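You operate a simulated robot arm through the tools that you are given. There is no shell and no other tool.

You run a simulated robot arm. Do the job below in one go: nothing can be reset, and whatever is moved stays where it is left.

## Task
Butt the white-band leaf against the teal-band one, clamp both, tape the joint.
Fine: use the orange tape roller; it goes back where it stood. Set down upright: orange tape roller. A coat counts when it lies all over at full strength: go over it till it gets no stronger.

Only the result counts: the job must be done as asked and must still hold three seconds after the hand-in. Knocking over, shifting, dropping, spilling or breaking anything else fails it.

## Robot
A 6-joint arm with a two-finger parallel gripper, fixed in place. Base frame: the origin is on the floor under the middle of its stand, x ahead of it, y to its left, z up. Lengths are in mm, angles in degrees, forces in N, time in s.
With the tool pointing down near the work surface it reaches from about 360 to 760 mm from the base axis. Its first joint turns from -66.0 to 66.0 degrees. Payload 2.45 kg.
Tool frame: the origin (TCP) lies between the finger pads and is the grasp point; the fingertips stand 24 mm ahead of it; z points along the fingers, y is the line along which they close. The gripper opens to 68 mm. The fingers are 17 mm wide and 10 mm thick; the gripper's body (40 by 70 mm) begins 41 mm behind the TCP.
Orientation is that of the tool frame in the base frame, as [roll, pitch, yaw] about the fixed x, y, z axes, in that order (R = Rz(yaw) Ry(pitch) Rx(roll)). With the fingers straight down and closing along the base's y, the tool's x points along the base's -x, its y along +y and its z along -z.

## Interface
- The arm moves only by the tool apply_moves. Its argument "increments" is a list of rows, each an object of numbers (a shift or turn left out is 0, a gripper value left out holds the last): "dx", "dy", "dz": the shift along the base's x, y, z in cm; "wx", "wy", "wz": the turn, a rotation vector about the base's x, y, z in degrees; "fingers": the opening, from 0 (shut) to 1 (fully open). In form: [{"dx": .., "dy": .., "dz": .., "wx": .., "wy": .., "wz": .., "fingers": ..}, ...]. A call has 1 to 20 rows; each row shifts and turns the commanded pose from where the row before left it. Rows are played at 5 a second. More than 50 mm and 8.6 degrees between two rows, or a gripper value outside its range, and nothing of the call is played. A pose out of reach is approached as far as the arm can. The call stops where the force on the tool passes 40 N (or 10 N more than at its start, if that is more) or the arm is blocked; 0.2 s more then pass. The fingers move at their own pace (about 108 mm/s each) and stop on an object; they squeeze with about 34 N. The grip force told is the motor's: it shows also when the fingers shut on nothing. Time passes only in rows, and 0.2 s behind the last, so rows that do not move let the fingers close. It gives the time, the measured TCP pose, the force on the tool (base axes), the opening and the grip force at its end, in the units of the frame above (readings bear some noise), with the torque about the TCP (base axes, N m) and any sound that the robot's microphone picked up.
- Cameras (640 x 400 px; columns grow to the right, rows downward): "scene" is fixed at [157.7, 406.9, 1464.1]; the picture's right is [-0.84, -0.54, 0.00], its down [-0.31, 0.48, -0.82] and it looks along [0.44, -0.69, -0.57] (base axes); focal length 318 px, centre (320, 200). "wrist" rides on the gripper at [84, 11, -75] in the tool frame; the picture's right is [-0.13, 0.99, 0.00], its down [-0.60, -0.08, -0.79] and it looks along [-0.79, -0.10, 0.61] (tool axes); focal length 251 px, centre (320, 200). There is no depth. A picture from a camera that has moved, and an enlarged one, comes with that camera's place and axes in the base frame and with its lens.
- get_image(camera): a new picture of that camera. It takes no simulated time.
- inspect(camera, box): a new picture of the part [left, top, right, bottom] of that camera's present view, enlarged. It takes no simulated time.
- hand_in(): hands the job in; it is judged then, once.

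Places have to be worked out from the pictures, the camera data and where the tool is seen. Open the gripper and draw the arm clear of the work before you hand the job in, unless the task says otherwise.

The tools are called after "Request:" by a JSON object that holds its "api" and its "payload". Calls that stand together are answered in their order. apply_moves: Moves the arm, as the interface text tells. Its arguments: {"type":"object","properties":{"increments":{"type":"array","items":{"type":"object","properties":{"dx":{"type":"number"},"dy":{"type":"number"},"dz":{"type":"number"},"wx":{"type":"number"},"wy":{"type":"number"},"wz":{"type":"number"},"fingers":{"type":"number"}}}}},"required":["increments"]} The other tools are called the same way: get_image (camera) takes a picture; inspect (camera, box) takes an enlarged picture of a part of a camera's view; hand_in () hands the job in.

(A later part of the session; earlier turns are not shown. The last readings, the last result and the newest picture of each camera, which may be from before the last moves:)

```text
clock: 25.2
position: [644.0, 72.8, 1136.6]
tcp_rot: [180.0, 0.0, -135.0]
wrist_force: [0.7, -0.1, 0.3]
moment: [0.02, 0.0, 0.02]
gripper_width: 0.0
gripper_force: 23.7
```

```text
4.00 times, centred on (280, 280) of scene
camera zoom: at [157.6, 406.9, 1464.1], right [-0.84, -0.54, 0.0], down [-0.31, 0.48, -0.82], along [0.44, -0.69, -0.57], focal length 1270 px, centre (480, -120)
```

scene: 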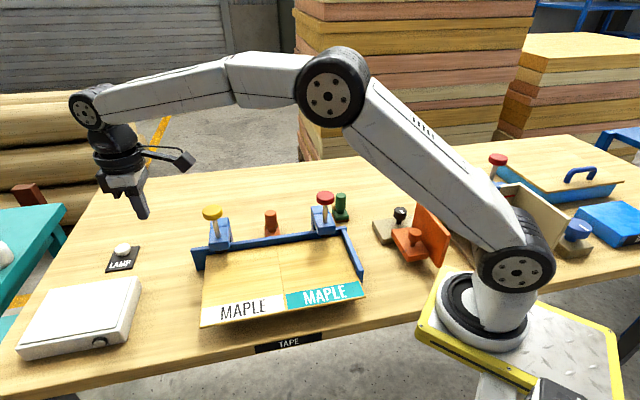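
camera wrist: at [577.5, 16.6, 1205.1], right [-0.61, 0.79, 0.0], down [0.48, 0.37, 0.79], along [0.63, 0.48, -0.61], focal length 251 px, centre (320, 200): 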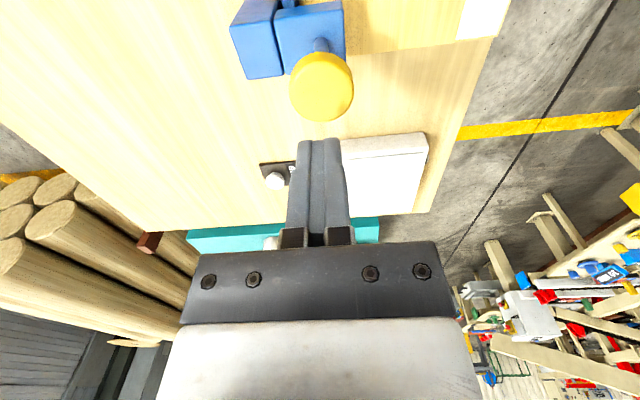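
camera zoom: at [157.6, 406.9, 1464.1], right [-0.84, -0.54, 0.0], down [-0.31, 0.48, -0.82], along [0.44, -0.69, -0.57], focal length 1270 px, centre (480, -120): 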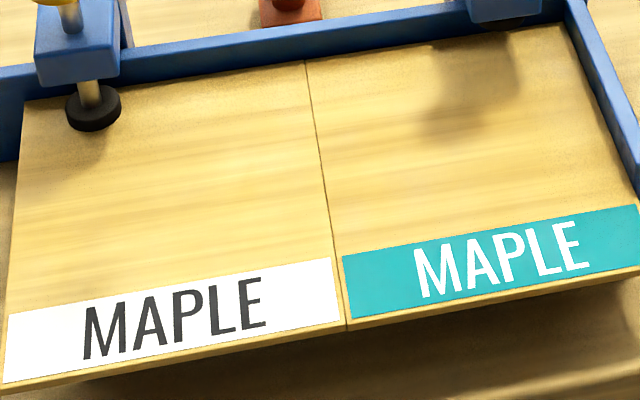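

The yellow clamp holds down. Next I move over the red knob at about (467, -106).

Request:
{"api": "apply_moves", "payload": {"increments": [{"dx": -2.95, "dy": -2.98}, {"dx": -2.95, "dy": -2.98}, {"dx": -2.95, "dy": -2.98}, {"dx": -2.95, "dy": -2.98}, {"dx": -2.95, "dy": -2.98}, {"dx": -2.95, "dy": -2.98}, {"dx": 0}]}}

Request:
{"api": "get_image", "payload": {"camera": "wrist"}}

Request:
{"api": "inspect", "payload": {"camera": "scene", "box": [270, 120, 390, 260]}}

```text
clock: 26.8
position: [464.1, -108.6, 1134.1]
tcp_rot: [180.0, 0.1, -134.9]
wrist_force: [-1.3, 0.2, 0.0]
moment: [-0.01, -0.01, -0.02]
gripper_width: 0.0
gripper_force: 23.6
```

```text
taken
camera wrist: at [397.3, -159.8, 1209.3], right [-0.61, 0.79, 0.0], down [0.48, 0.37, 0.79], along [0.63, 0.48, -0.61], focal length 251 px, centre (320, 200)
```

wrist: 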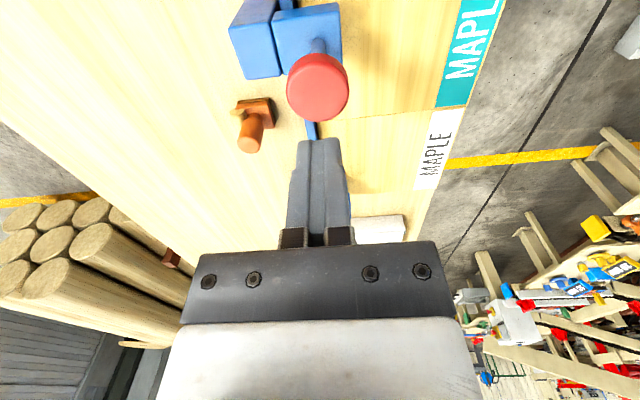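

```text
2.86 times, centred on (330, 190) of scene
camera zoom: at [157.6, 406.9, 1464.1], right [-0.84, -0.54, 0.0], down [-0.31, 0.48, -0.82], along [0.44, -0.69, -0.57], focal length 907 px, centre (291, 229)
```

zoom: 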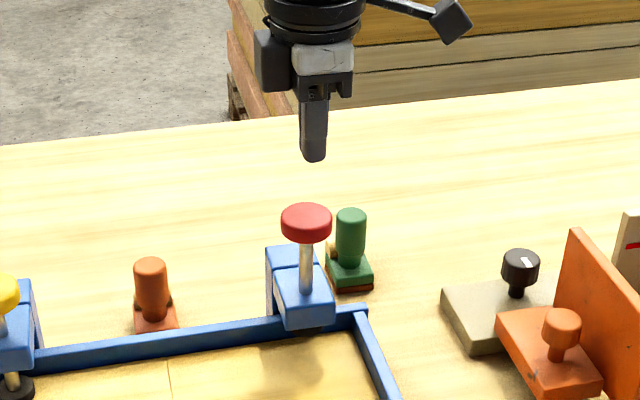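

The red knob sits at about (465, -110), directly below the fingers. I descend and press as with the yellow one.

Request:
{"api": "apply_moves", "payload": {"increments": [{"dx": 0.1, "dy": -0.1, "dz": -2.5}, {"dz": -2.3}, {"dz": -0.4}, {"dz": -0.25}, {"dz": -0.25}, {"dz": -0.25}, {"dz": -0.25}, {"dz": -0.25}, {"dz": -0.25}, {"dz": -0.25}, {"dz": -0.25}, {"dx": 0}]}}

Request:
{"api": "inspect", "payload": {"camera": "scene", "box": [280, 160, 370, 260]}}

```text
clock: 29.4
position: [467.3, -109.5, 1063.8]
tcp_rot: [180.0, 0.0, -135.0]
wrist_force: [-0.3, -0.1, 0.1]
moment: [-0.03, 0.01, 0.05]
gripper_width: 0.0
gripper_force: 23.7
```

```text
4.00 times, centred on (325, 210) of scene
camera zoom: at [157.7, 406.9, 1464.1], right [-0.84, -0.54, 0.0], down [-0.31, 0.48, -0.82], along [0.44, -0.69, -0.57], focal length 1270 px, centre (300, 160)
```

zoom: 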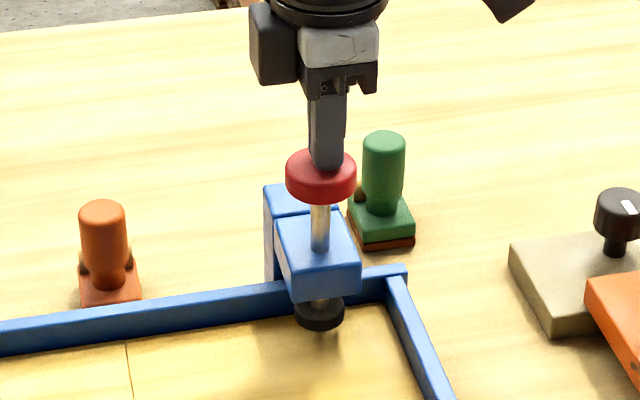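

The red spindle is moving down. I continue until the pad meets the leaf and the force builds.

Request:
{"api": "apply_moves", "payload": {"increments": [{"dz": -0.25}, {"dz": -0.25}, {"dz": -0.25}, {"dz": -0.2}, {"dz": -0.15}, {"dz": -0.15}, {"dz": -0.1}, {"dx": 0}]}}

Request:
{"api": "inspect", "payload": {"camera": "scene", "box": [280, 160, 370, 260]}}

```text
clock: 31.2
position: [466.7, -109.0, 1051.6]
tcp_rot: [180.0, 0.0, -135.0]
wrist_force: [0.3, 0.0, 0.9]
moment: [0.0, -0.02, 0.03]
gripper_width: 0.2
gripper_force: 23.4
```

```text
4.00 times, centred on (325, 210) of scene
camera zoom: at [157.6, 406.9, 1464.1], right [-0.84, -0.54, 0.0], down [-0.31, 0.48, -0.82], along [0.44, -0.69, -0.57], focal length 1270 px, centre (300, 160)
```

zoom: 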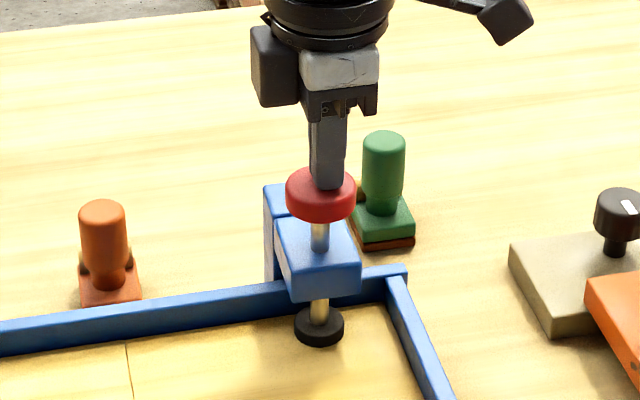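

The pad is practically on the leaf now. I press the last millimetres in 1 mm steps until the force rises.

Request:
{"api": "apply_moves", "payload": {"increments": [{"dz": -0.1}, {"dz": -0.1}, {"dz": -0.1}, {"dx": 0}]}}

```text
clock: 32.0
position: [465.6, -109.2, 1051.0]
tcp_rot: [-179.9, 0.0, -135.0]
wrist_force: [-7.9, 2.1, 14.9]
moment: [0.05, 0.16, -0.03]
gripper_width: 0.1
gripper_force: 23.7
stopped in row 4: the force on the tool passed its limit at 43 N (the readings are from after the stop); the commanded pose is now the measured one
```

The press reached 43 N, so the red clamp is seated. I lift off and inspect both clamps and the joint.

Request:
{"api": "apply_moves", "payload": {"increments": [{"dz": 0.4}, {"dz": 1.5}, {"dz": 4}, {"dz": 4}, {"dx": 0}]}}

Request:
{"api": "inspect", "payload": {"camera": "scene", "box": [180, 170, 380, 340]}}

Request:
{"api": "inspect", "payload": {"camera": "scene", "box": [265, 275, 305, 325]}}

Request:
{"api": "get_image", "payload": {"camera": "wrist"}}

```text
clock: 33.2
position: [465.6, -110.9, 1148.5]
tcp_rot: [-179.9, 0.0, -135.0]
wrist_force: [0.0, -0.1, 0.7]
moment: [0.0, 0.0, -0.03]
gripper_width: 0.0
gripper_force: 23.7
```

```text
2.35 times, centred on (280, 255) of scene
camera zoom: at [157.6, 406.9, 1464.1], right [-0.84, -0.54, 0.0], down [-0.31, 0.48, -0.82], along [0.44, -0.69, -0.57], focal length 747 px, centre (414, 71)
```

zoom: 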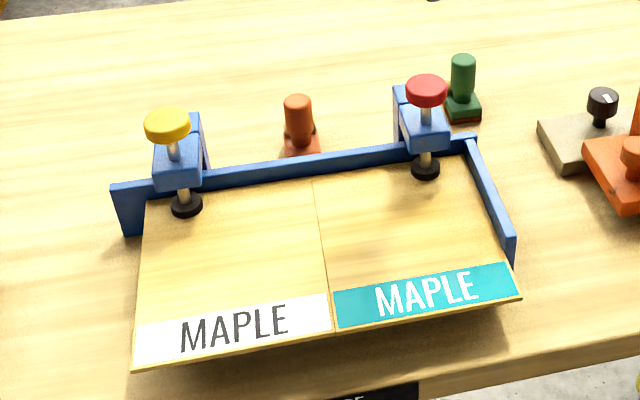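

```text
8.00 times, centred on (285, 300) of scene
camera zoom: at [157.6, 406.9, 1464.1], right [-0.84, -0.54, 0.0], down [-0.31, 0.48, -0.82], along [0.44, -0.69, -0.57], focal length 2540 px, centre (600, -600)
```

zoom: 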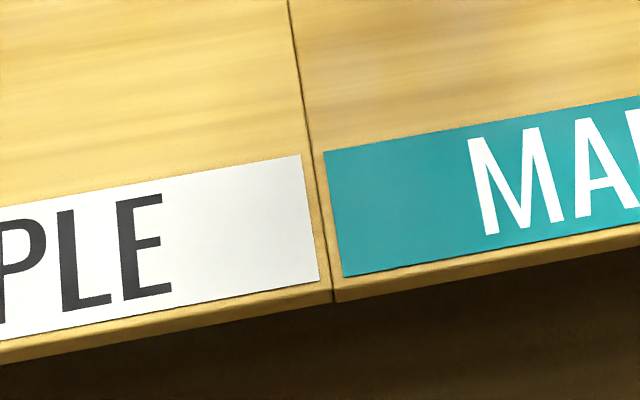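

```text
taken
camera wrist: at [398.4, -162.0, 1222.7], right [-0.61, 0.79, 0.0], down [0.48, 0.37, 0.79], along [0.63, 0.48, -0.61], focal length 251 px, centre (320, 200)
```

wrist: 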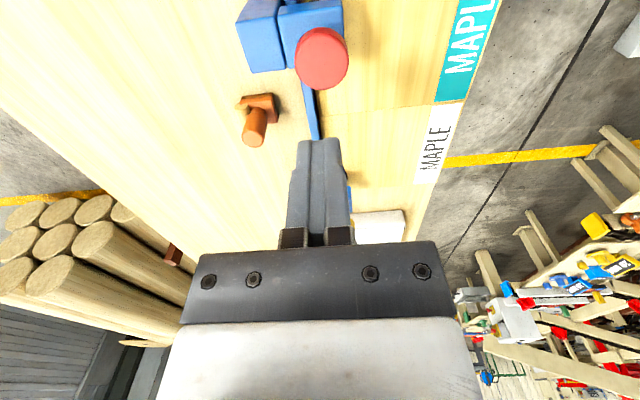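

Both clamps are down on their leaves and the joint is closed. Now I study the orange roller closely from this wrist view.

Request:
{"api": "inspect", "payload": {"camera": "wrist", "box": [220, 80, 300, 160]}}

Request:
{"api": "inspect", "payload": {"camera": "scene", "box": [250, 200, 290, 245]}}

```text
5.00 times, centred on (260, 120) of wrist
camera zoom: at [398.4, -162.0, 1222.7], right [-0.61, 0.79, 0.0], down [0.48, 0.37, 0.79], along [0.63, 0.48, -0.61], focal length 1257 px, centre (620, 600)
```

zoom: 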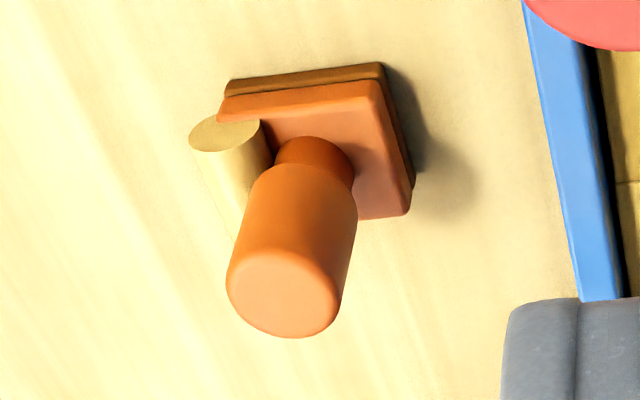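

```text
8.89 times, centred on (270, 222) of scene
camera zoom: at [157.6, 406.9, 1464.1], right [-0.84, -0.54, 0.0], down [-0.31, 0.48, -0.82], along [0.44, -0.69, -0.57], focal length 2822 px, centre (764, 0)
```

zoom: 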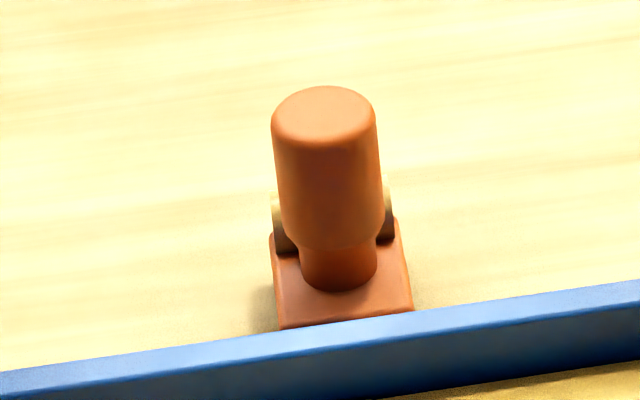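

The roller's base is about 47×42 mm centred near (634, -98), in line with the joint, tape roll on its far side, handle ~31 mm wide with top at z≈941. I'll grip it with the camera on the far side, so I rotate the tool +90° here at height to test that the wrist can get there.

Request:
{"api": "apply_moves", "payload": {"increments": [{"dz": 1, "wz": 8.2, "fingers": 1}, {"wz": 8.2}, {"wz": 8.2}, {"wz": 8.2}, {"wz": 8.2}, {"wz": 8.2}, {"wz": 8.2}, {"wz": 8.2}, {"wz": 8.2}, {"wz": 8.2}, {"wz": 8}, {"dx": 0}]}}

Request:
{"api": "get_image", "payload": {"camera": "wrist"}}

Request:
{"api": "get_image", "payload": {"camera": "scene"}}

```text
clock: 35.8
position: [468.2, -110.5, 1158.0]
tcp_rot: [-179.9, 0.0, -44.9]
wrist_force: [0.1, -1.4, -0.1]
moment: [0.01, 0.02, 0.02]
gripper_width: 68.4
gripper_force: 0.0
```

```text
taken
camera wrist: at [518.3, -177.0, 1233.2], right [-0.79, -0.61, 0.0], down [-0.37, 0.48, 0.79], along [-0.48, 0.63, -0.61], focal length 251 px, centre (320, 200)
```

wrist: 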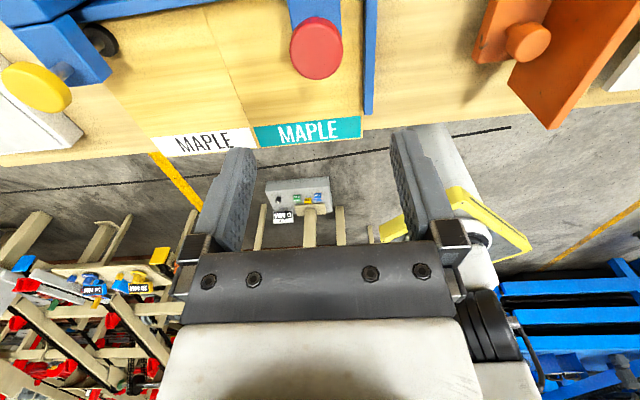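

```text
taken
```

scene: 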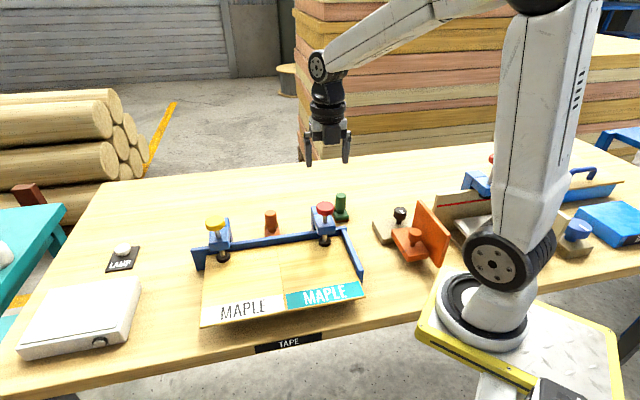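

The wrist reaches this yaw. I move above the orange roller and look again.

Request:
{"api": "apply_moves", "payload": {"increments": [{"dx": 4.15, "dy": 0.3}, {"dx": 4.15, "dy": 0.3}, {"dx": 4.15, "dy": 0.3}, {"dx": 4.15, "dy": 0.3}, {"dx": 0}]}}

Request:
{"api": "get_image", "payload": {"camera": "wrist"}}

Request:
{"api": "inspect", "payload": {"camera": "wrist", "box": [260, 0, 380, 120]}}

Request:
{"api": "inspect", "payload": {"camera": "scene", "box": [220, 120, 320, 260]}}

```text
clock: 37.0
position: [632.0, -98.7, 1157.4]
tcp_rot: [-180.0, 0.1, -45.0]
wrist_force: [0.4, 0.0, 0.3]
moment: [-0.02, 0.0, -0.03]
gripper_width: 67.7
gripper_force: 0.0
```

```text
taken
camera wrist: at [684.4, -165.3, 1232.1], right [-0.79, -0.61, 0.0], down [-0.37, 0.48, 0.79], along [-0.48, 0.63, -0.61], focal length 251 px, centre (320, 200)
```

wrist: 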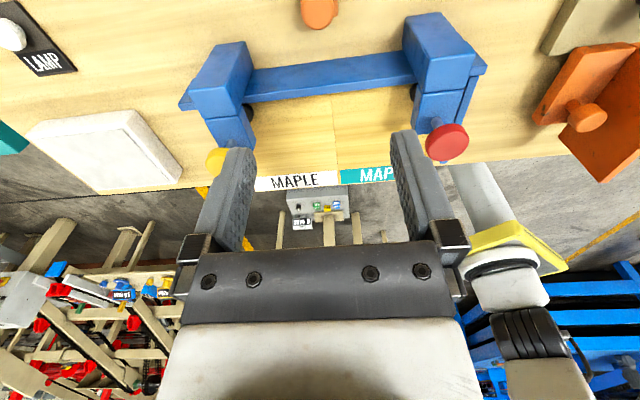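

```text
3.33 times, centred on (320, 60) of wrist
camera zoom: at [684.4, -165.3, 1232.1], right [-0.79, -0.61, 0.0], down [-0.37, 0.48, 0.79], along [-0.48, 0.63, -0.61], focal length 838 px, centre (320, 667)
```

zoom: 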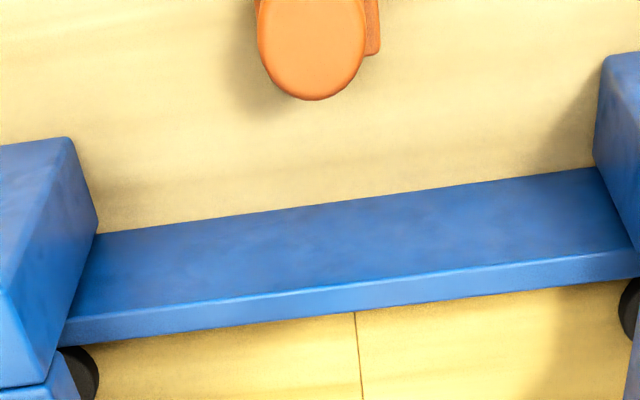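

```text
2.86 times, centred on (270, 190) of scene
camera zoom: at [157.7, 406.9, 1464.1], right [-0.84, -0.54, 0.0], down [-0.31, 0.48, -0.82], along [0.44, -0.69, -0.57], focal length 907 px, centre (463, 229)
```

zoom: 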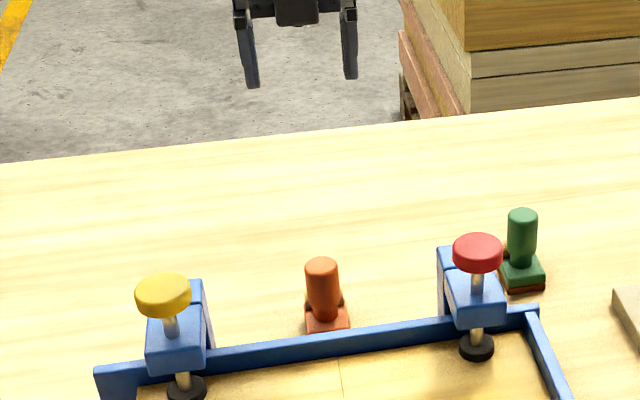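

The handle axis is at about (635, -98.5), 3 mm ahead of the TCP, and the joint lies at m≈377.6 on the diagonal. I descend over the handle with open fingers.

Request:
{"api": "apply_moves", "payload": {"increments": [{"dx": 0.3, "dz": -4}, {"dz": -4.5}, {"dz": -4.5}, {"dz": -4}, {"dx": 0}]}}

Request:
{"api": "get_image", "payload": {"camera": "wrist"}}

Request:
{"api": "inspect", "payload": {"camera": "scene", "box": [220, 140, 320, 260]}}

```text
clock: 38.2
position: [634.2, -99.0, 986.2]
tcp_rot: [-179.9, 0.2, -45.0]
wrist_force: [-0.2, 1.0, 0.4]
moment: [0.01, -0.03, -0.01]
gripper_width: 67.9
gripper_force: 0.1
```

```text
taken
camera wrist: at [686.4, -166.2, 1060.9], right [-0.79, -0.61, 0.0], down [-0.37, 0.48, 0.79], along [-0.48, 0.63, -0.61], focal length 251 px, centre (320, 200)
```

wrist: 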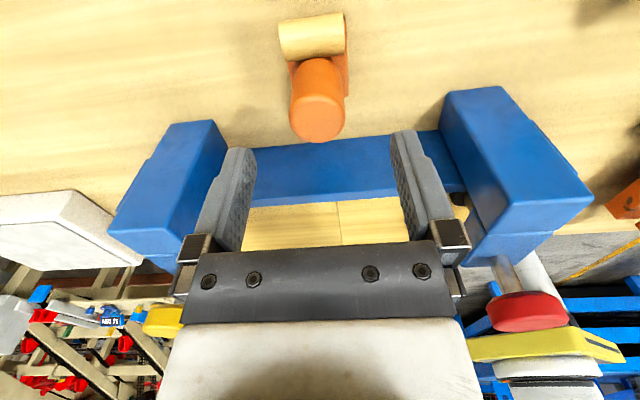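

```text
3.33 times, centred on (270, 200) of scene
camera zoom: at [157.7, 406.9, 1464.1], right [-0.84, -0.54, 0.0], down [-0.31, 0.48, -0.82], along [0.44, -0.69, -0.57], focal length 1058 px, centre (487, 200)
```

zoom: 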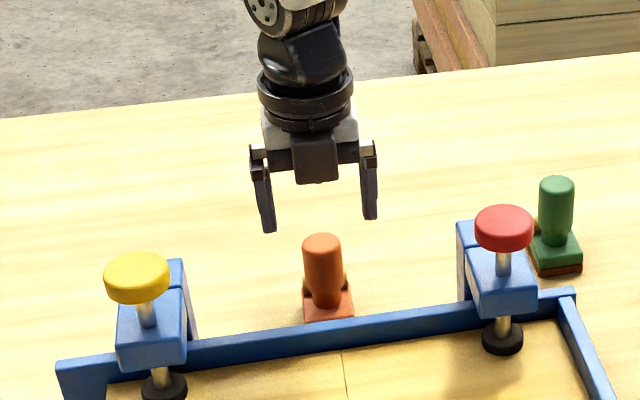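

The handle is centred between the open fingers. I descend to z≈918 and close gently on the handle.

Request:
{"api": "apply_moves", "payload": {"increments": [{"dx": 0.1, "dy": -0.1, "dz": -2.5}, {"dz": -2.3}, {"dz": -1.2}, {"dz": -0.8}, {"dx": 0}]}}

Request:
{"api": "get_image", "payload": {"camera": "wrist"}}

Request:
{"api": "inspect", "payload": {"camera": "scene", "box": [220, 140, 320, 260]}}

```text
clock: 39.4
position: [636.0, -99.5, 919.4]
tcp_rot: [-180.0, 0.0, -44.9]
wrist_force: [1.2, 0.3, -0.5]
moment: [0.03, -0.01, 0.02]
gripper_width: 68.0
gripper_force: 0.0
```

```text
taken
camera wrist: at [688.2, -166.0, 994.8], right [-0.79, -0.61, 0.0], down [-0.37, 0.48, 0.79], along [-0.48, 0.63, -0.61], focal length 251 px, centre (320, 200)
```

wrist: 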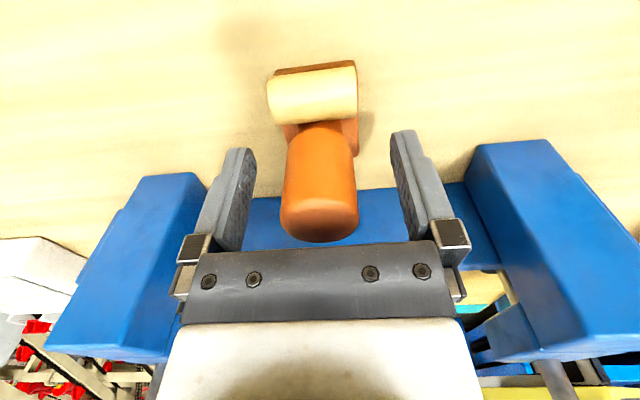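

```text
3.33 times, centred on (270, 200) of scene
camera zoom: at [157.7, 406.9, 1464.1], right [-0.84, -0.54, 0.0], down [-0.31, 0.48, -0.82], along [0.44, -0.69, -0.57], focal length 1058 px, centre (487, 200)
```

zoom: 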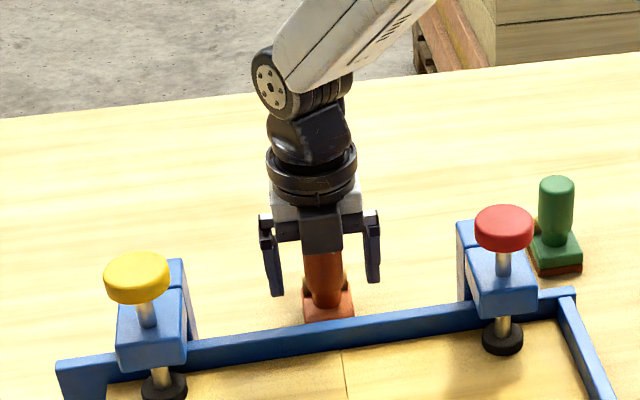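

Positioned around the handle at (636, -99.5, 919). I close the fingers and check the grip.

Request:
{"api": "apply_moves", "payload": {"increments": [{"fingers": 0}, {"fingers": 0}, {"fingers": 0}, {"fingers": 0}]}}

Request:
{"api": "get_image", "payload": {"camera": "wrist"}}

Request:
{"api": "inspect", "payload": {"camera": "scene", "box": [240, 190, 300, 250]}}

```text
clock: 40.4
position: [635.4, -98.6, 921.1]
tcp_rot: [-179.9, 0.1, -45.0]
wrist_force: [-0.8, -1.0, 0.0]
moment: [-0.05, 0.03, -0.03]
gripper_width: 31.2
gripper_force: 34.4
```

```text
taken
camera wrist: at [688.1, -166.0, 994.9], right [-0.79, -0.61, 0.0], down [-0.37, 0.48, 0.79], along [-0.48, 0.63, -0.61], focal length 251 px, centre (320, 200)
```

wrist: 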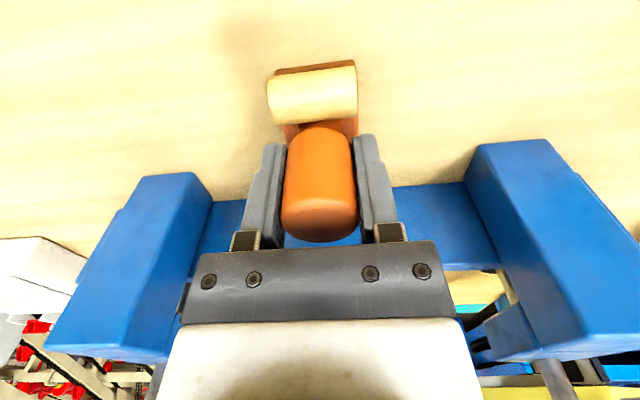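

```text
6.67 times, centred on (270, 220) of scene
camera zoom: at [157.6, 406.9, 1464.1], right [-0.84, -0.54, 0.0], down [-0.31, 0.48, -0.82], along [0.44, -0.69, -0.57], focal length 2117 px, centre (653, 67)
```

zoom: 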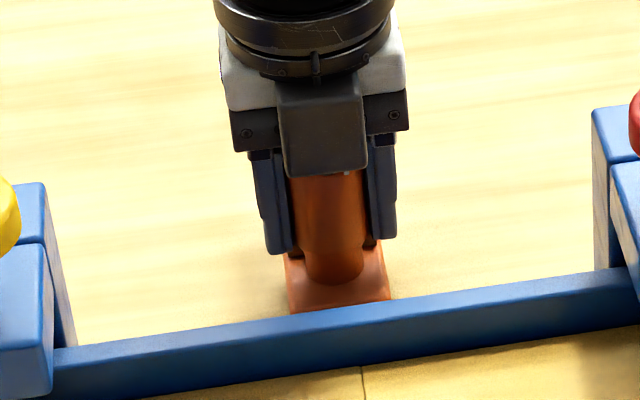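

Grip is firm (31 mm, 34 N) and the roller hasn't shifted. I lift it straight up slowly and check the hold.

Request:
{"api": "apply_moves", "payload": {"increments": [{"dz": 0.5}, {"dz": 1}, {"dz": 2}, {"dz": 3}, {"dz": 3.5}, {"dx": 0}]}}

Request:
{"api": "get_image", "payload": {"camera": "wrist"}}

Request:
{"api": "inspect", "payload": {"camera": "scene", "box": [220, 130, 340, 250]}}

```text
clock: 41.8
position: [635.5, -100.9, 1021.6]
tcp_rot: [-179.8, 0.1, -45.0]
wrist_force: [-1.1, 1.0, -2.6]
moment: [0.0, -0.01, -0.03]
gripper_width: 31.0
gripper_force: 34.2
```

```text
taken
camera wrist: at [686.9, -167.3, 1094.9], right [-0.79, -0.61, 0.0], down [-0.37, 0.48, 0.79], along [-0.48, 0.63, -0.61], focal length 251 px, centre (320, 200)
```

wrist: 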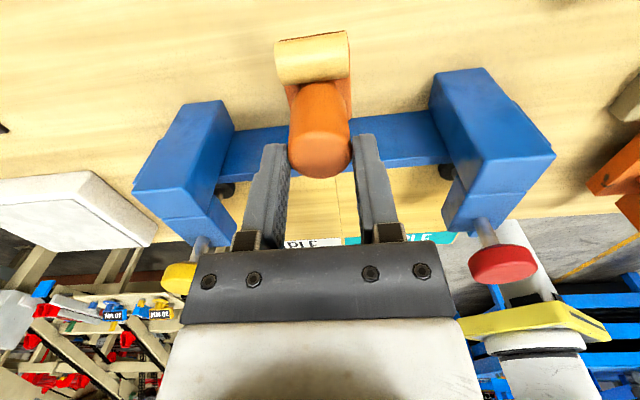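

```text
3.33 times, centred on (280, 190) of scene
camera zoom: at [157.7, 406.9, 1464.1], right [-0.84, -0.54, 0.0], down [-0.31, 0.48, -0.82], along [0.44, -0.69, -0.57], focal length 1058 px, centre (453, 233)
```

zoom: 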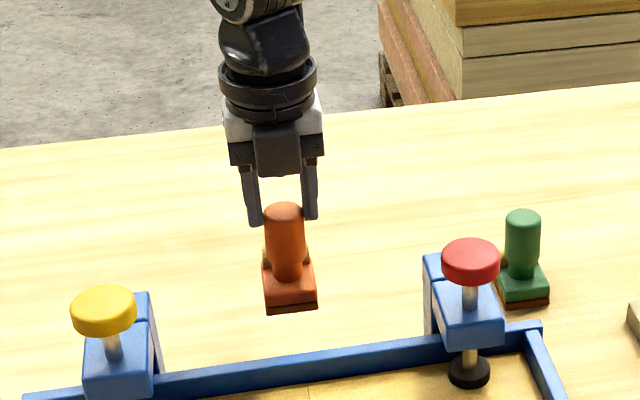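

The roller has slid down in the grip during the lift: only the top few millimetres of the handle are still held. I lower it straight back to its place at once, to regrip lower.

Request:
{"api": "apply_moves", "payload": {"increments": [{"dz": -2.5}, {"dz": -2.0}, {"dz": -1.2}, {"dz": -0.7}, {"dz": -0.4}]}}

Request:
{"api": "get_image", "payload": {"camera": "wrist"}}

Request:
{"api": "inspect", "payload": {"camera": "scene", "box": [220, 150, 320, 260]}}

```text
clock: 43.0
position: [636.3, -99.1, 956.2]
tcp_rot: [-179.6, -0.3, -45.0]
wrist_force: [-4.5, 5.9, 28.4]
moment: [-0.03, 0.28, 0.05]
gripper_width: 31.3
gripper_force: 33.9
```

```text
taken
camera wrist: at [688.6, -165.8, 1030.7], right [-0.79, -0.61, -0.01], down [-0.38, 0.48, 0.79], along [-0.48, 0.63, -0.61], focal length 251 px, centre (320, 200)
```

wrist: 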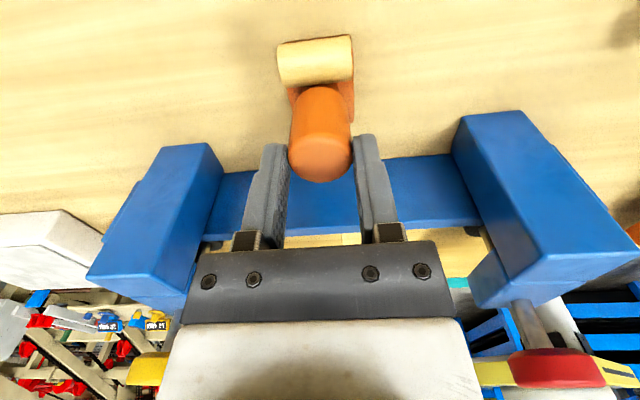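

```text
3.64 times, centred on (270, 205) of scene
camera zoom: at [156.9, 407.2, 1464.1], right [-0.84, -0.54, 0.0], down [-0.31, 0.48, -0.82], along [0.44, -0.69, -0.57], focal length 1154 px, centre (502, 182)
```

zoom: 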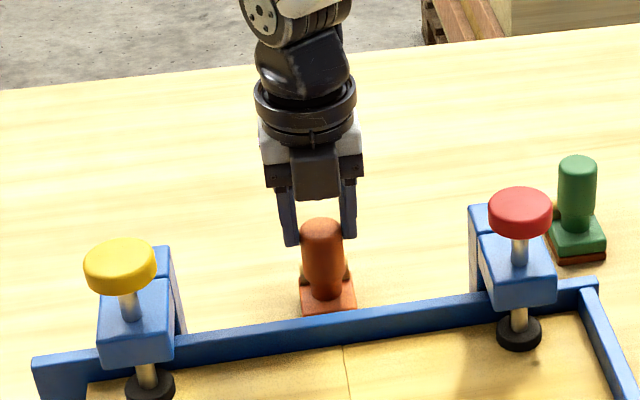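

The roller is back on the table at its place (28 N press at z=956, so friction holds well; the slip must have come from something resisting the lift). I relieve the press, then open and regrip lower.

Request:
{"api": "apply_moves", "payload": {"increments": [{"dz": 0.15}, {"dx": 0}]}}

Request:
{"api": "inspect", "payload": {"camera": "scene", "box": [240, 190, 300, 250]}}

```text
clock: 43.6
position: [636.7, -99.5, 955.6]
tcp_rot: [-179.7, -0.2, -45.0]
wrist_force: [3.0, 4.4, 23.2]
moment: [-0.24, -0.24, 0.05]
gripper_width: 31.0
gripper_force: 33.4
```

```text
6.67 times, centred on (270, 220) of scene
camera zoom: at [157.3, 407.1, 1464.1], right [-0.84, -0.54, 0.0], down [-0.31, 0.48, -0.82], along [0.44, -0.69, -0.57], focal length 2117 px, centre (653, 67)
```

zoom: 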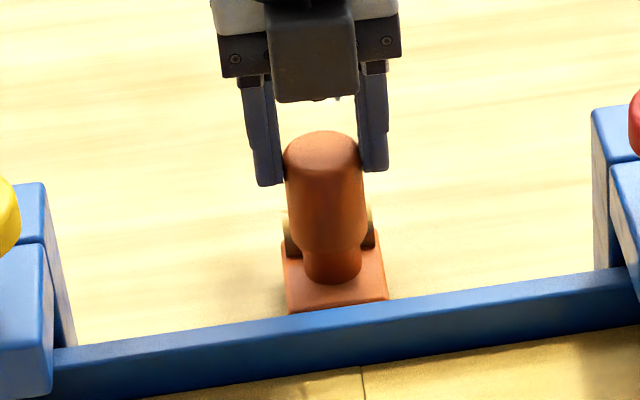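

The roller stands upright exactly where it was. I ease the remaining press off, then open the fingers.

Request:
{"api": "apply_moves", "payload": {"increments": [{"dz": 0.15}, {"dz": 0.1}, {"dx": 0}]}}

```text
clock: 44.4
position: [635.1, -99.7, 955.3]
tcp_rot: [-179.9, 0.2, -45.0]
wrist_force: [2.1, -2.1, 2.8]
moment: [-0.24, -0.2, -0.01]
gripper_width: 31.0
gripper_force: 34.0
```

The force is nearly zero. I open the fingers and go down 36 mm to the earlier grip height, then close again.

Request:
{"api": "apply_moves", "payload": {"increments": [{"fingers": 1}, {"fingers": 1}, {"dx": 0}, {"dz": -1.8}, {"dz": -1.6}, {"dz": -0.4}, {"dx": 0}, {"fingers": 0}, {"fingers": 0}, {"fingers": 0}, {"fingers": 0}]}}

Request:
{"api": "inspect", "payload": {"camera": "scene", "box": [240, 190, 300, 250]}}

Request:
{"api": "get_image", "payload": {"camera": "wrist"}}

```text
clock: 46.8
position: [636.7, -99.0, 919.7]
tcp_rot: [-179.9, 0.0, -45.0]
wrist_force: [-0.5, -1.6, 0.1]
moment: [-0.05, 0.07, 0.0]
gripper_width: 31.4
gripper_force: 34.5
```

```text
6.67 times, centred on (270, 220) of scene
camera zoom: at [157.6, 406.9, 1464.1], right [-0.84, -0.54, 0.0], down [-0.31, 0.48, -0.82], along [0.44, -0.69, -0.57], focal length 2117 px, centre (653, 67)
```

zoom: 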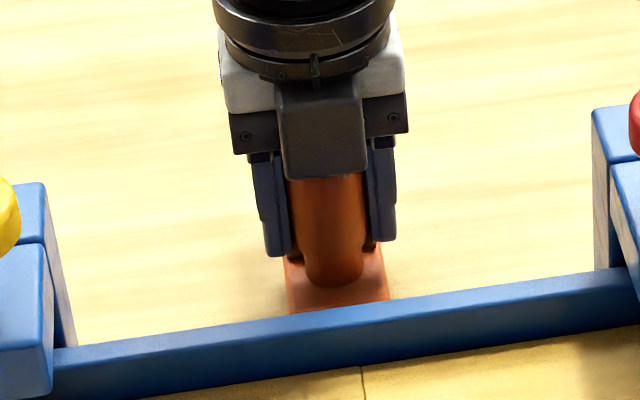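

```text
taken
camera wrist: at [688.3, -165.8, 993.7], right [-0.79, -0.61, 0.0], down [-0.37, 0.48, 0.79], along [-0.48, 0.63, -0.61], focal length 251 px, centre (320, 200)
```

wrist: 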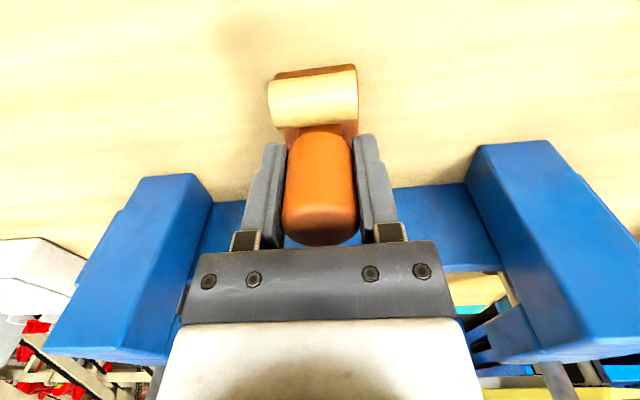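

Regripped at z≈919. This time I lift very slowly and read the force to see what resists.

Request:
{"api": "apply_moves", "payload": {"increments": [{"dz": 0.1}, {"dz": 0.1}, {"dz": 0.1}]}}

Request:
{"api": "get_image", "payload": {"camera": "wrist"}}

Request:
{"api": "inspect", "payload": {"camera": "scene", "box": [240, 190, 300, 250]}}

```text
clock: 47.6
position: [636.2, -97.9, 921.1]
tcp_rot: [-179.8, 0.0, -45.0]
wrist_force: [-0.3, 0.0, -2.0]
moment: [0.0, -0.03, 0.03]
gripper_width: 31.3
gripper_force: 34.0
```

```text
taken
camera wrist: at [688.7, -166.1, 996.5], right [-0.79, -0.61, 0.0], down [-0.37, 0.48, 0.79], along [-0.48, 0.63, -0.61], focal length 251 px, centre (320, 200)
```

wrist: 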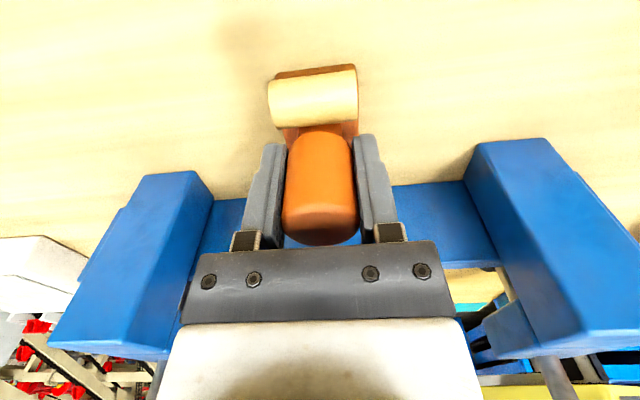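

```text
6.67 times, centred on (270, 220) of scene
camera zoom: at [157.7, 406.9, 1464.1], right [-0.84, -0.54, 0.0], down [-0.31, 0.48, -0.82], along [0.44, -0.69, -0.57], focal length 2117 px, centre (653, 67)
```

zoom: 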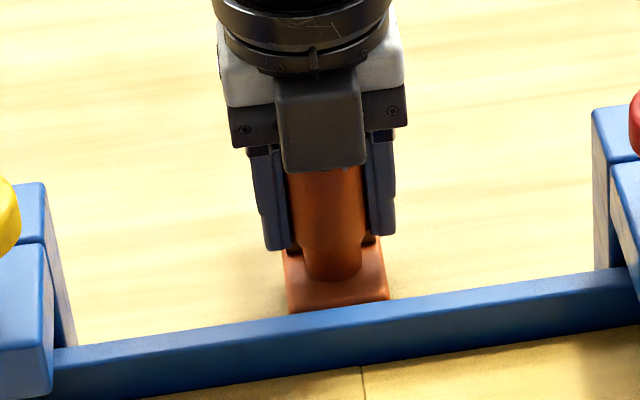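

The roller seems to come along, with only its weight (2 N) felt. I continue slowly and watch for slipping at higher zoom.

Request:
{"api": "inspect", "payload": {"camera": "wrist", "box": [240, 50, 400, 260]}}

Request:
{"api": "apply_moves", "payload": {"increments": [{"dz": 0.1}, {"dz": 0.1}, {"dz": 0.1}, {"dx": 0}, {"dx": 0}]}}

Request:
{"api": "inspect", "payload": {"camera": "wrist", "box": [240, 50, 400, 260]}}

Request:
{"api": "inspect", "payload": {"camera": "scene", "box": [240, 190, 300, 250]}}

```text
1.90 times, centred on (320, 155) of wrist
camera zoom: at [688.7, -166.1, 996.5], right [-0.79, -0.61, 0.0], down [-0.37, 0.48, 0.79], along [-0.48, 0.63, -0.61], focal length 479 px, centre (320, 286)
```

zoom: 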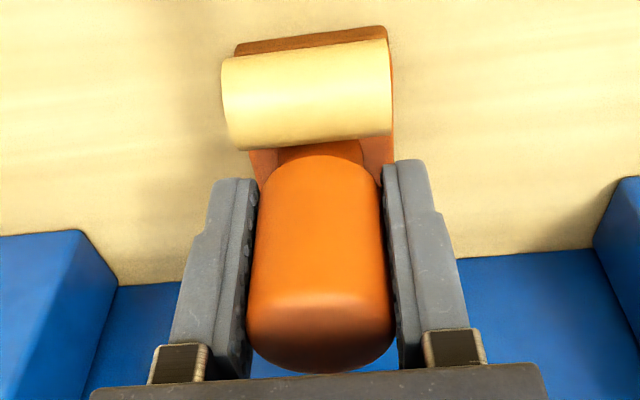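

```text
clock: 48.8
position: [636.9, -99.5, 925.4]
tcp_rot: [-180.0, 0.1, -45.1]
wrist_force: [-0.1, 0.2, -1.4]
moment: [-0.01, -0.01, 0.0]
gripper_width: 31.3
gripper_force: 33.5
```

```text
1.90 times, centred on (320, 155) of wrist
camera zoom: at [688.2, -166.7, 999.8], right [-0.79, -0.61, 0.0], down [-0.37, 0.48, 0.79], along [-0.48, 0.63, -0.61], focal length 479 px, centre (320, 286)
```

zoom: 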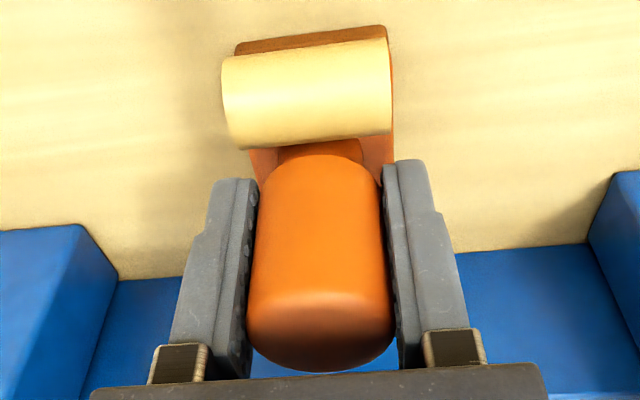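

```text
6.67 times, centred on (270, 220) of scene
camera zoom: at [157.7, 406.9, 1464.1], right [-0.84, -0.54, 0.0], down [-0.31, 0.48, -0.82], along [0.44, -0.69, -0.57], focal length 2117 px, centre (653, 67)
```

zoom: 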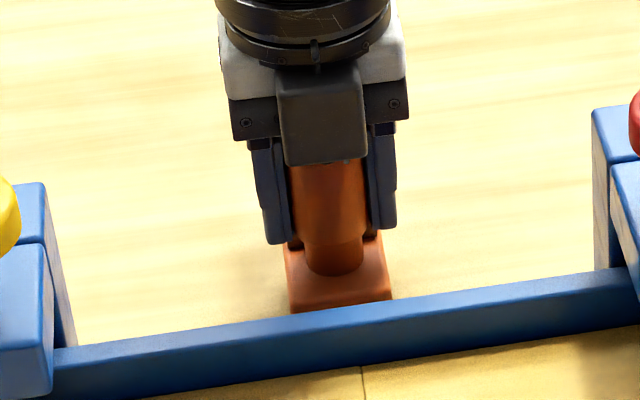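

The roller now follows the gripper. I check for creep by waiting one second without moving.

Request:
{"api": "apply_moves", "payload": {"increments": [{"dx": 0}, {"dx": 0}, {"dx": 0}, {"dx": 0}, {"dx": 0}]}}

Request:
{"api": "inspect", "payload": {"camera": "wrist", "box": [240, 50, 400, 260]}}

```text
clock: 50.0
position: [636.1, -100.7, 924.4]
tcp_rot: [-179.8, 0.1, -45.0]
wrist_force: [-0.1, 0.3, -0.9]
moment: [0.0, -0.04, 0.01]
gripper_width: 31.3
gripper_force: 34.1
```

```text
1.90 times, centred on (320, 155) of wrist
camera zoom: at [688.2, -166.6, 999.7], right [-0.79, -0.61, 0.0], down [-0.37, 0.48, 0.79], along [-0.48, 0.63, -0.61], focal length 479 px, centre (320, 286)
```

zoom: 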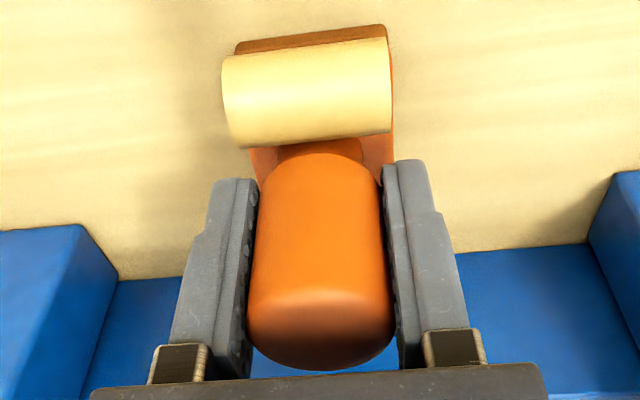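

There is only a very slow creep (~0.3 mm/s). I lift at a moderate 5 mm per row for 25 mm and compare the handle's position in the grip.

Request:
{"api": "apply_moves", "payload": {"increments": [{"dz": 0.2}, {"dz": 0.4}, {"dz": 0.5}, {"dz": 0.5}, {"dz": 0.5}, {"dz": 0.3}]}}

Request:
{"api": "inspect", "payload": {"camera": "wrist", "box": [240, 50, 400, 260]}}

Request:
{"api": "inspect", "payload": {"camera": "scene", "box": [240, 190, 300, 250]}}

```text
clock: 51.4
position: [636.3, -99.0, 948.5]
tcp_rot: [-179.9, 0.1, -45.0]
wrist_force: [-1.2, 0.1, -1.4]
moment: [-0.05, 0.01, 0.01]
gripper_width: 31.4
gripper_force: 34.7
```

```text
1.90 times, centred on (320, 155) of wrist
camera zoom: at [688.9, -166.3, 1023.4], right [-0.79, -0.61, 0.0], down [-0.37, 0.48, 0.79], along [-0.48, 0.63, -0.61], focal length 479 px, centre (320, 286)
```

zoom: 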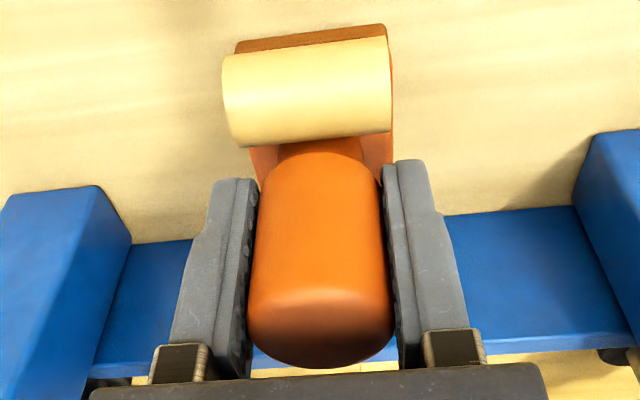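

```text
6.67 times, centred on (270, 220) of scene
camera zoom: at [157.7, 406.9, 1464.1], right [-0.84, -0.54, 0.0], down [-0.31, 0.48, -0.82], along [0.44, -0.69, -0.57], focal length 2117 px, centre (653, 67)
```

zoom: 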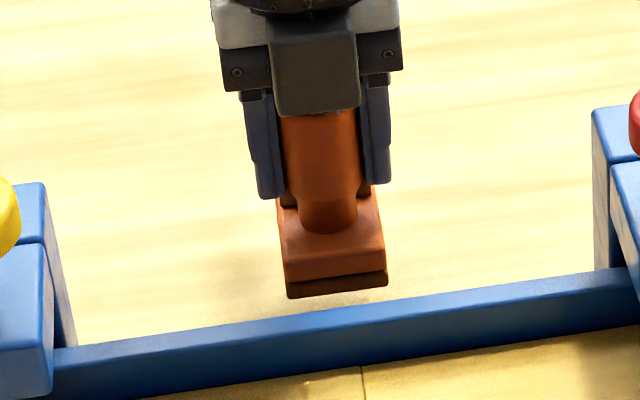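

Slow motion slips only about half a millimetre, so I must move gently (≤25 mm/s vertically). I raise another 45 mm to clear the fence top, slowly.

Request:
{"api": "apply_moves", "payload": {"increments": [{"dz": 0.3}, {"dz": 0.5}, {"dz": 0.5}, {"dz": 0.5}, {"dz": 0.5}, {"dz": 0.5}, {"dz": 0.5}, {"dz": 0.5}, {"dz": 0.4}, {"dz": 0.3}]}}

Request:
{"api": "inspect", "payload": {"camera": "wrist", "box": [240, 50, 400, 260]}}

Request:
{"api": "inspect", "payload": {"camera": "scene", "box": [220, 150, 320, 260]}}

```text
clock: 53.6
position: [637.7, -99.2, 994.4]
tcp_rot: [-179.8, 0.1, -45.0]
wrist_force: [-0.2, 0.3, -2.0]
moment: [0.01, -0.03, 0.01]
gripper_width: 31.2
gripper_force: 34.0
```

```text
1.90 times, centred on (320, 155) of wrist
camera zoom: at [689.3, -166.9, 1068.8], right [-0.79, -0.61, 0.0], down [-0.37, 0.48, 0.79], along [-0.48, 0.63, -0.61], focal length 479 px, centre (320, 286)
```

zoom: 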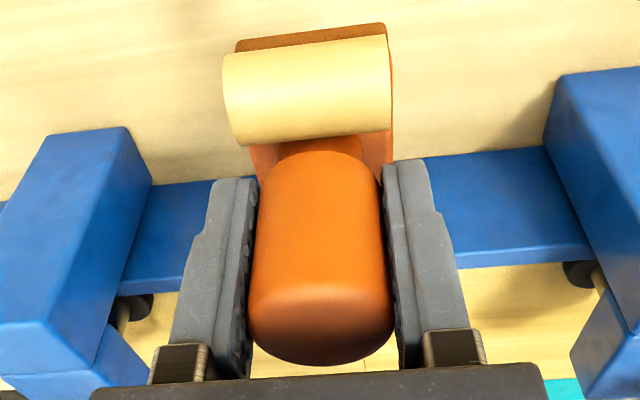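

```text
3.64 times, centred on (270, 205) of scene
camera zoom: at [157.7, 406.9, 1464.1], right [-0.84, -0.54, 0.0], down [-0.31, 0.48, -0.82], along [0.44, -0.69, -0.57], focal length 1154 px, centre (502, 182)
```

zoom: 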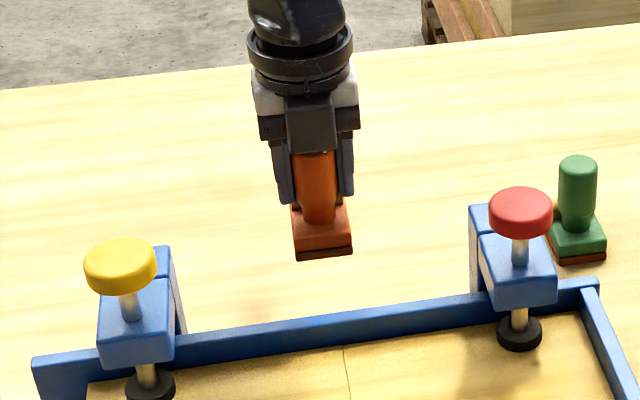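

Slip so far totals about 2.4 mm, acceptable. I now turn the roller 180° in place (so its roll-free edge will face the fence when taping), first half.

Request:
{"api": "apply_moves", "payload": {"increments": [{"wz": -4}, {"wz": -8.2}, {"wz": -8.2}, {"wz": -8.2}, {"wz": -8.2}, {"wz": -8.2}, {"wz": -8.2}, {"wz": -8.2}, {"wz": -8.2}, {"wz": -8.2}, {"wz": -8.2}, {"wz": -4}]}}

Request:
{"api": "get_image", "payload": {"camera": "wrist"}}

```text
clock: 56.2
position: [636.6, -101.1, 993.5]
tcp_rot: [-179.9, 0.0, -135.2]
wrist_force: [-0.1, -0.5, -1.6]
moment: [0.02, 0.0, -0.02]
gripper_width: 31.3
gripper_force: 34.0
```

```text
taken
camera wrist: at [569.5, -150.8, 1068.1], right [-0.61, 0.79, 0.0], down [0.48, 0.37, 0.79], along [0.63, 0.48, -0.61], focal length 251 px, centre (320, 200)
```

wrist: 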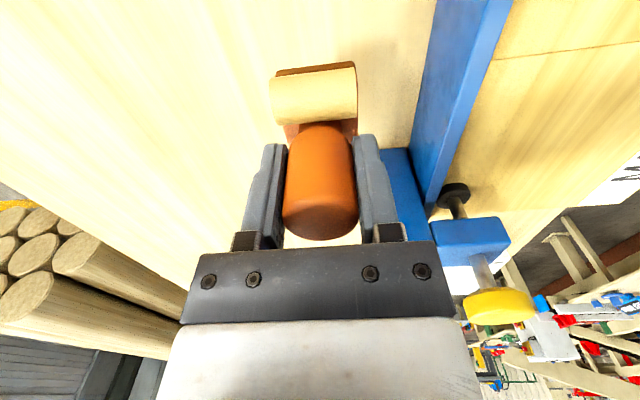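

Half turned, grip unchanged. I do the second 90°.

Request:
{"api": "apply_moves", "payload": {"increments": [{"wz": -4}, {"wz": -8.2}, {"wz": -8.2}, {"wz": -8.2}, {"wz": -8.2}, {"wz": -8.2}, {"wz": -8.2}, {"wz": -8.2}, {"wz": -8.2}, {"wz": -8.2}, {"wz": -8.2}, {"wz": -4}]}}

Request:
{"api": "get_image", "payload": {"camera": "wrist"}}

Request:
{"api": "inspect", "payload": {"camera": "scene", "box": [200, 130, 380, 270]}}

```text
clock: 58.8
position: [636.7, -98.0, 994.5]
tcp_rot: [-179.9, 0.1, 134.9]
wrist_force: [0.0, 0.4, -1.6]
moment: [0.02, 0.0, 0.0]
gripper_width: 31.1
gripper_force: 34.2
```

```text
taken
camera wrist: at [585.9, -31.5, 1068.4], right [0.79, 0.61, 0.0], down [0.37, -0.48, 0.79], along [0.48, -0.63, -0.61], focal length 251 px, centre (320, 200)
```

wrist: 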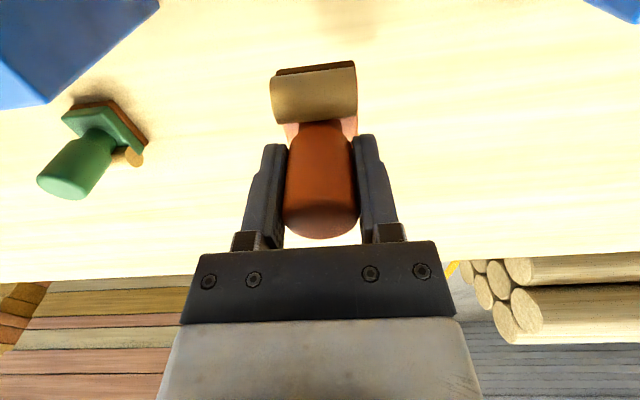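

```text
2.86 times, centred on (290, 200) of scene
camera zoom: at [157.7, 406.9, 1464.1], right [-0.84, -0.54, 0.0], down [-0.31, 0.48, -0.82], along [0.44, -0.69, -0.57], focal length 907 px, centre (406, 200)
```

zoom: 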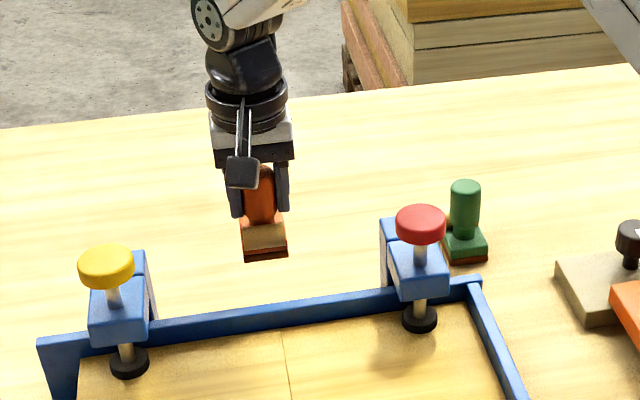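

Flipped and still well held. I move slowly along the joint line toward the fence, halfway first, to check the clearance over it.

Request:
{"api": "apply_moves", "payload": {"increments": [{"dx": -0.45, "dy": 0.44}, {"dx": -0.9, "dy": 0.87}, {"dx": -0.9, "dy": 0.87}, {"dx": -0.9, "dy": 0.87}, {"dx": -0.45, "dy": 0.44}]}}

Request:
{"api": "inspect", "payload": {"camera": "scene", "box": [230, 170, 330, 270]}}

Request:
{"api": "get_image", "payload": {"camera": "wrist"}}

```text
clock: 60.0
position: [600.0, -65.2, 994.7]
tcp_rot: [-179.9, 0.1, 134.9]
wrist_force: [0.2, 0.7, -1.2]
moment: [-0.02, 0.01, -0.02]
gripper_width: 31.3
gripper_force: 34.0
```

```text
4.00 times, centred on (280, 220) of scene
camera zoom: at [157.7, 406.9, 1464.1], right [-0.84, -0.54, 0.0], down [-0.31, 0.48, -0.82], along [0.44, -0.69, -0.57], focal length 1270 px, centre (480, 120)
```

zoom: 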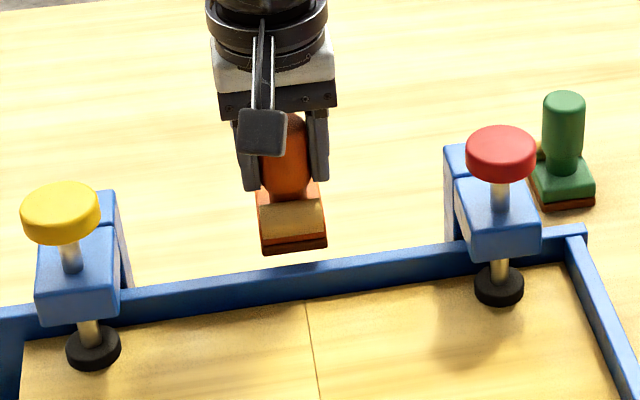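

```text
taken
camera wrist: at [549.3, 2.6, 1068.5], right [0.79, 0.61, 0.0], down [0.37, -0.48, 0.79], along [0.48, -0.63, -0.61], focal length 251 px, centre (320, 200)
```

wrist: 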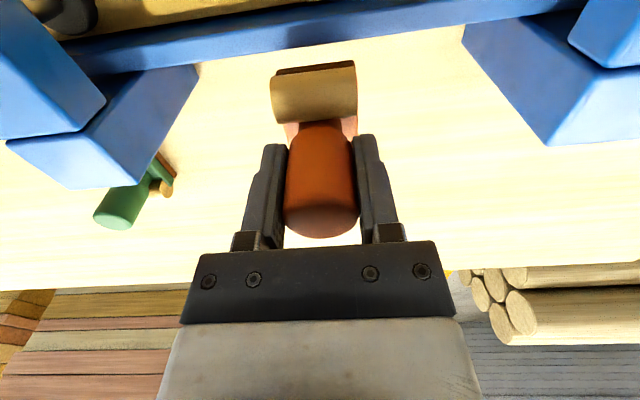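

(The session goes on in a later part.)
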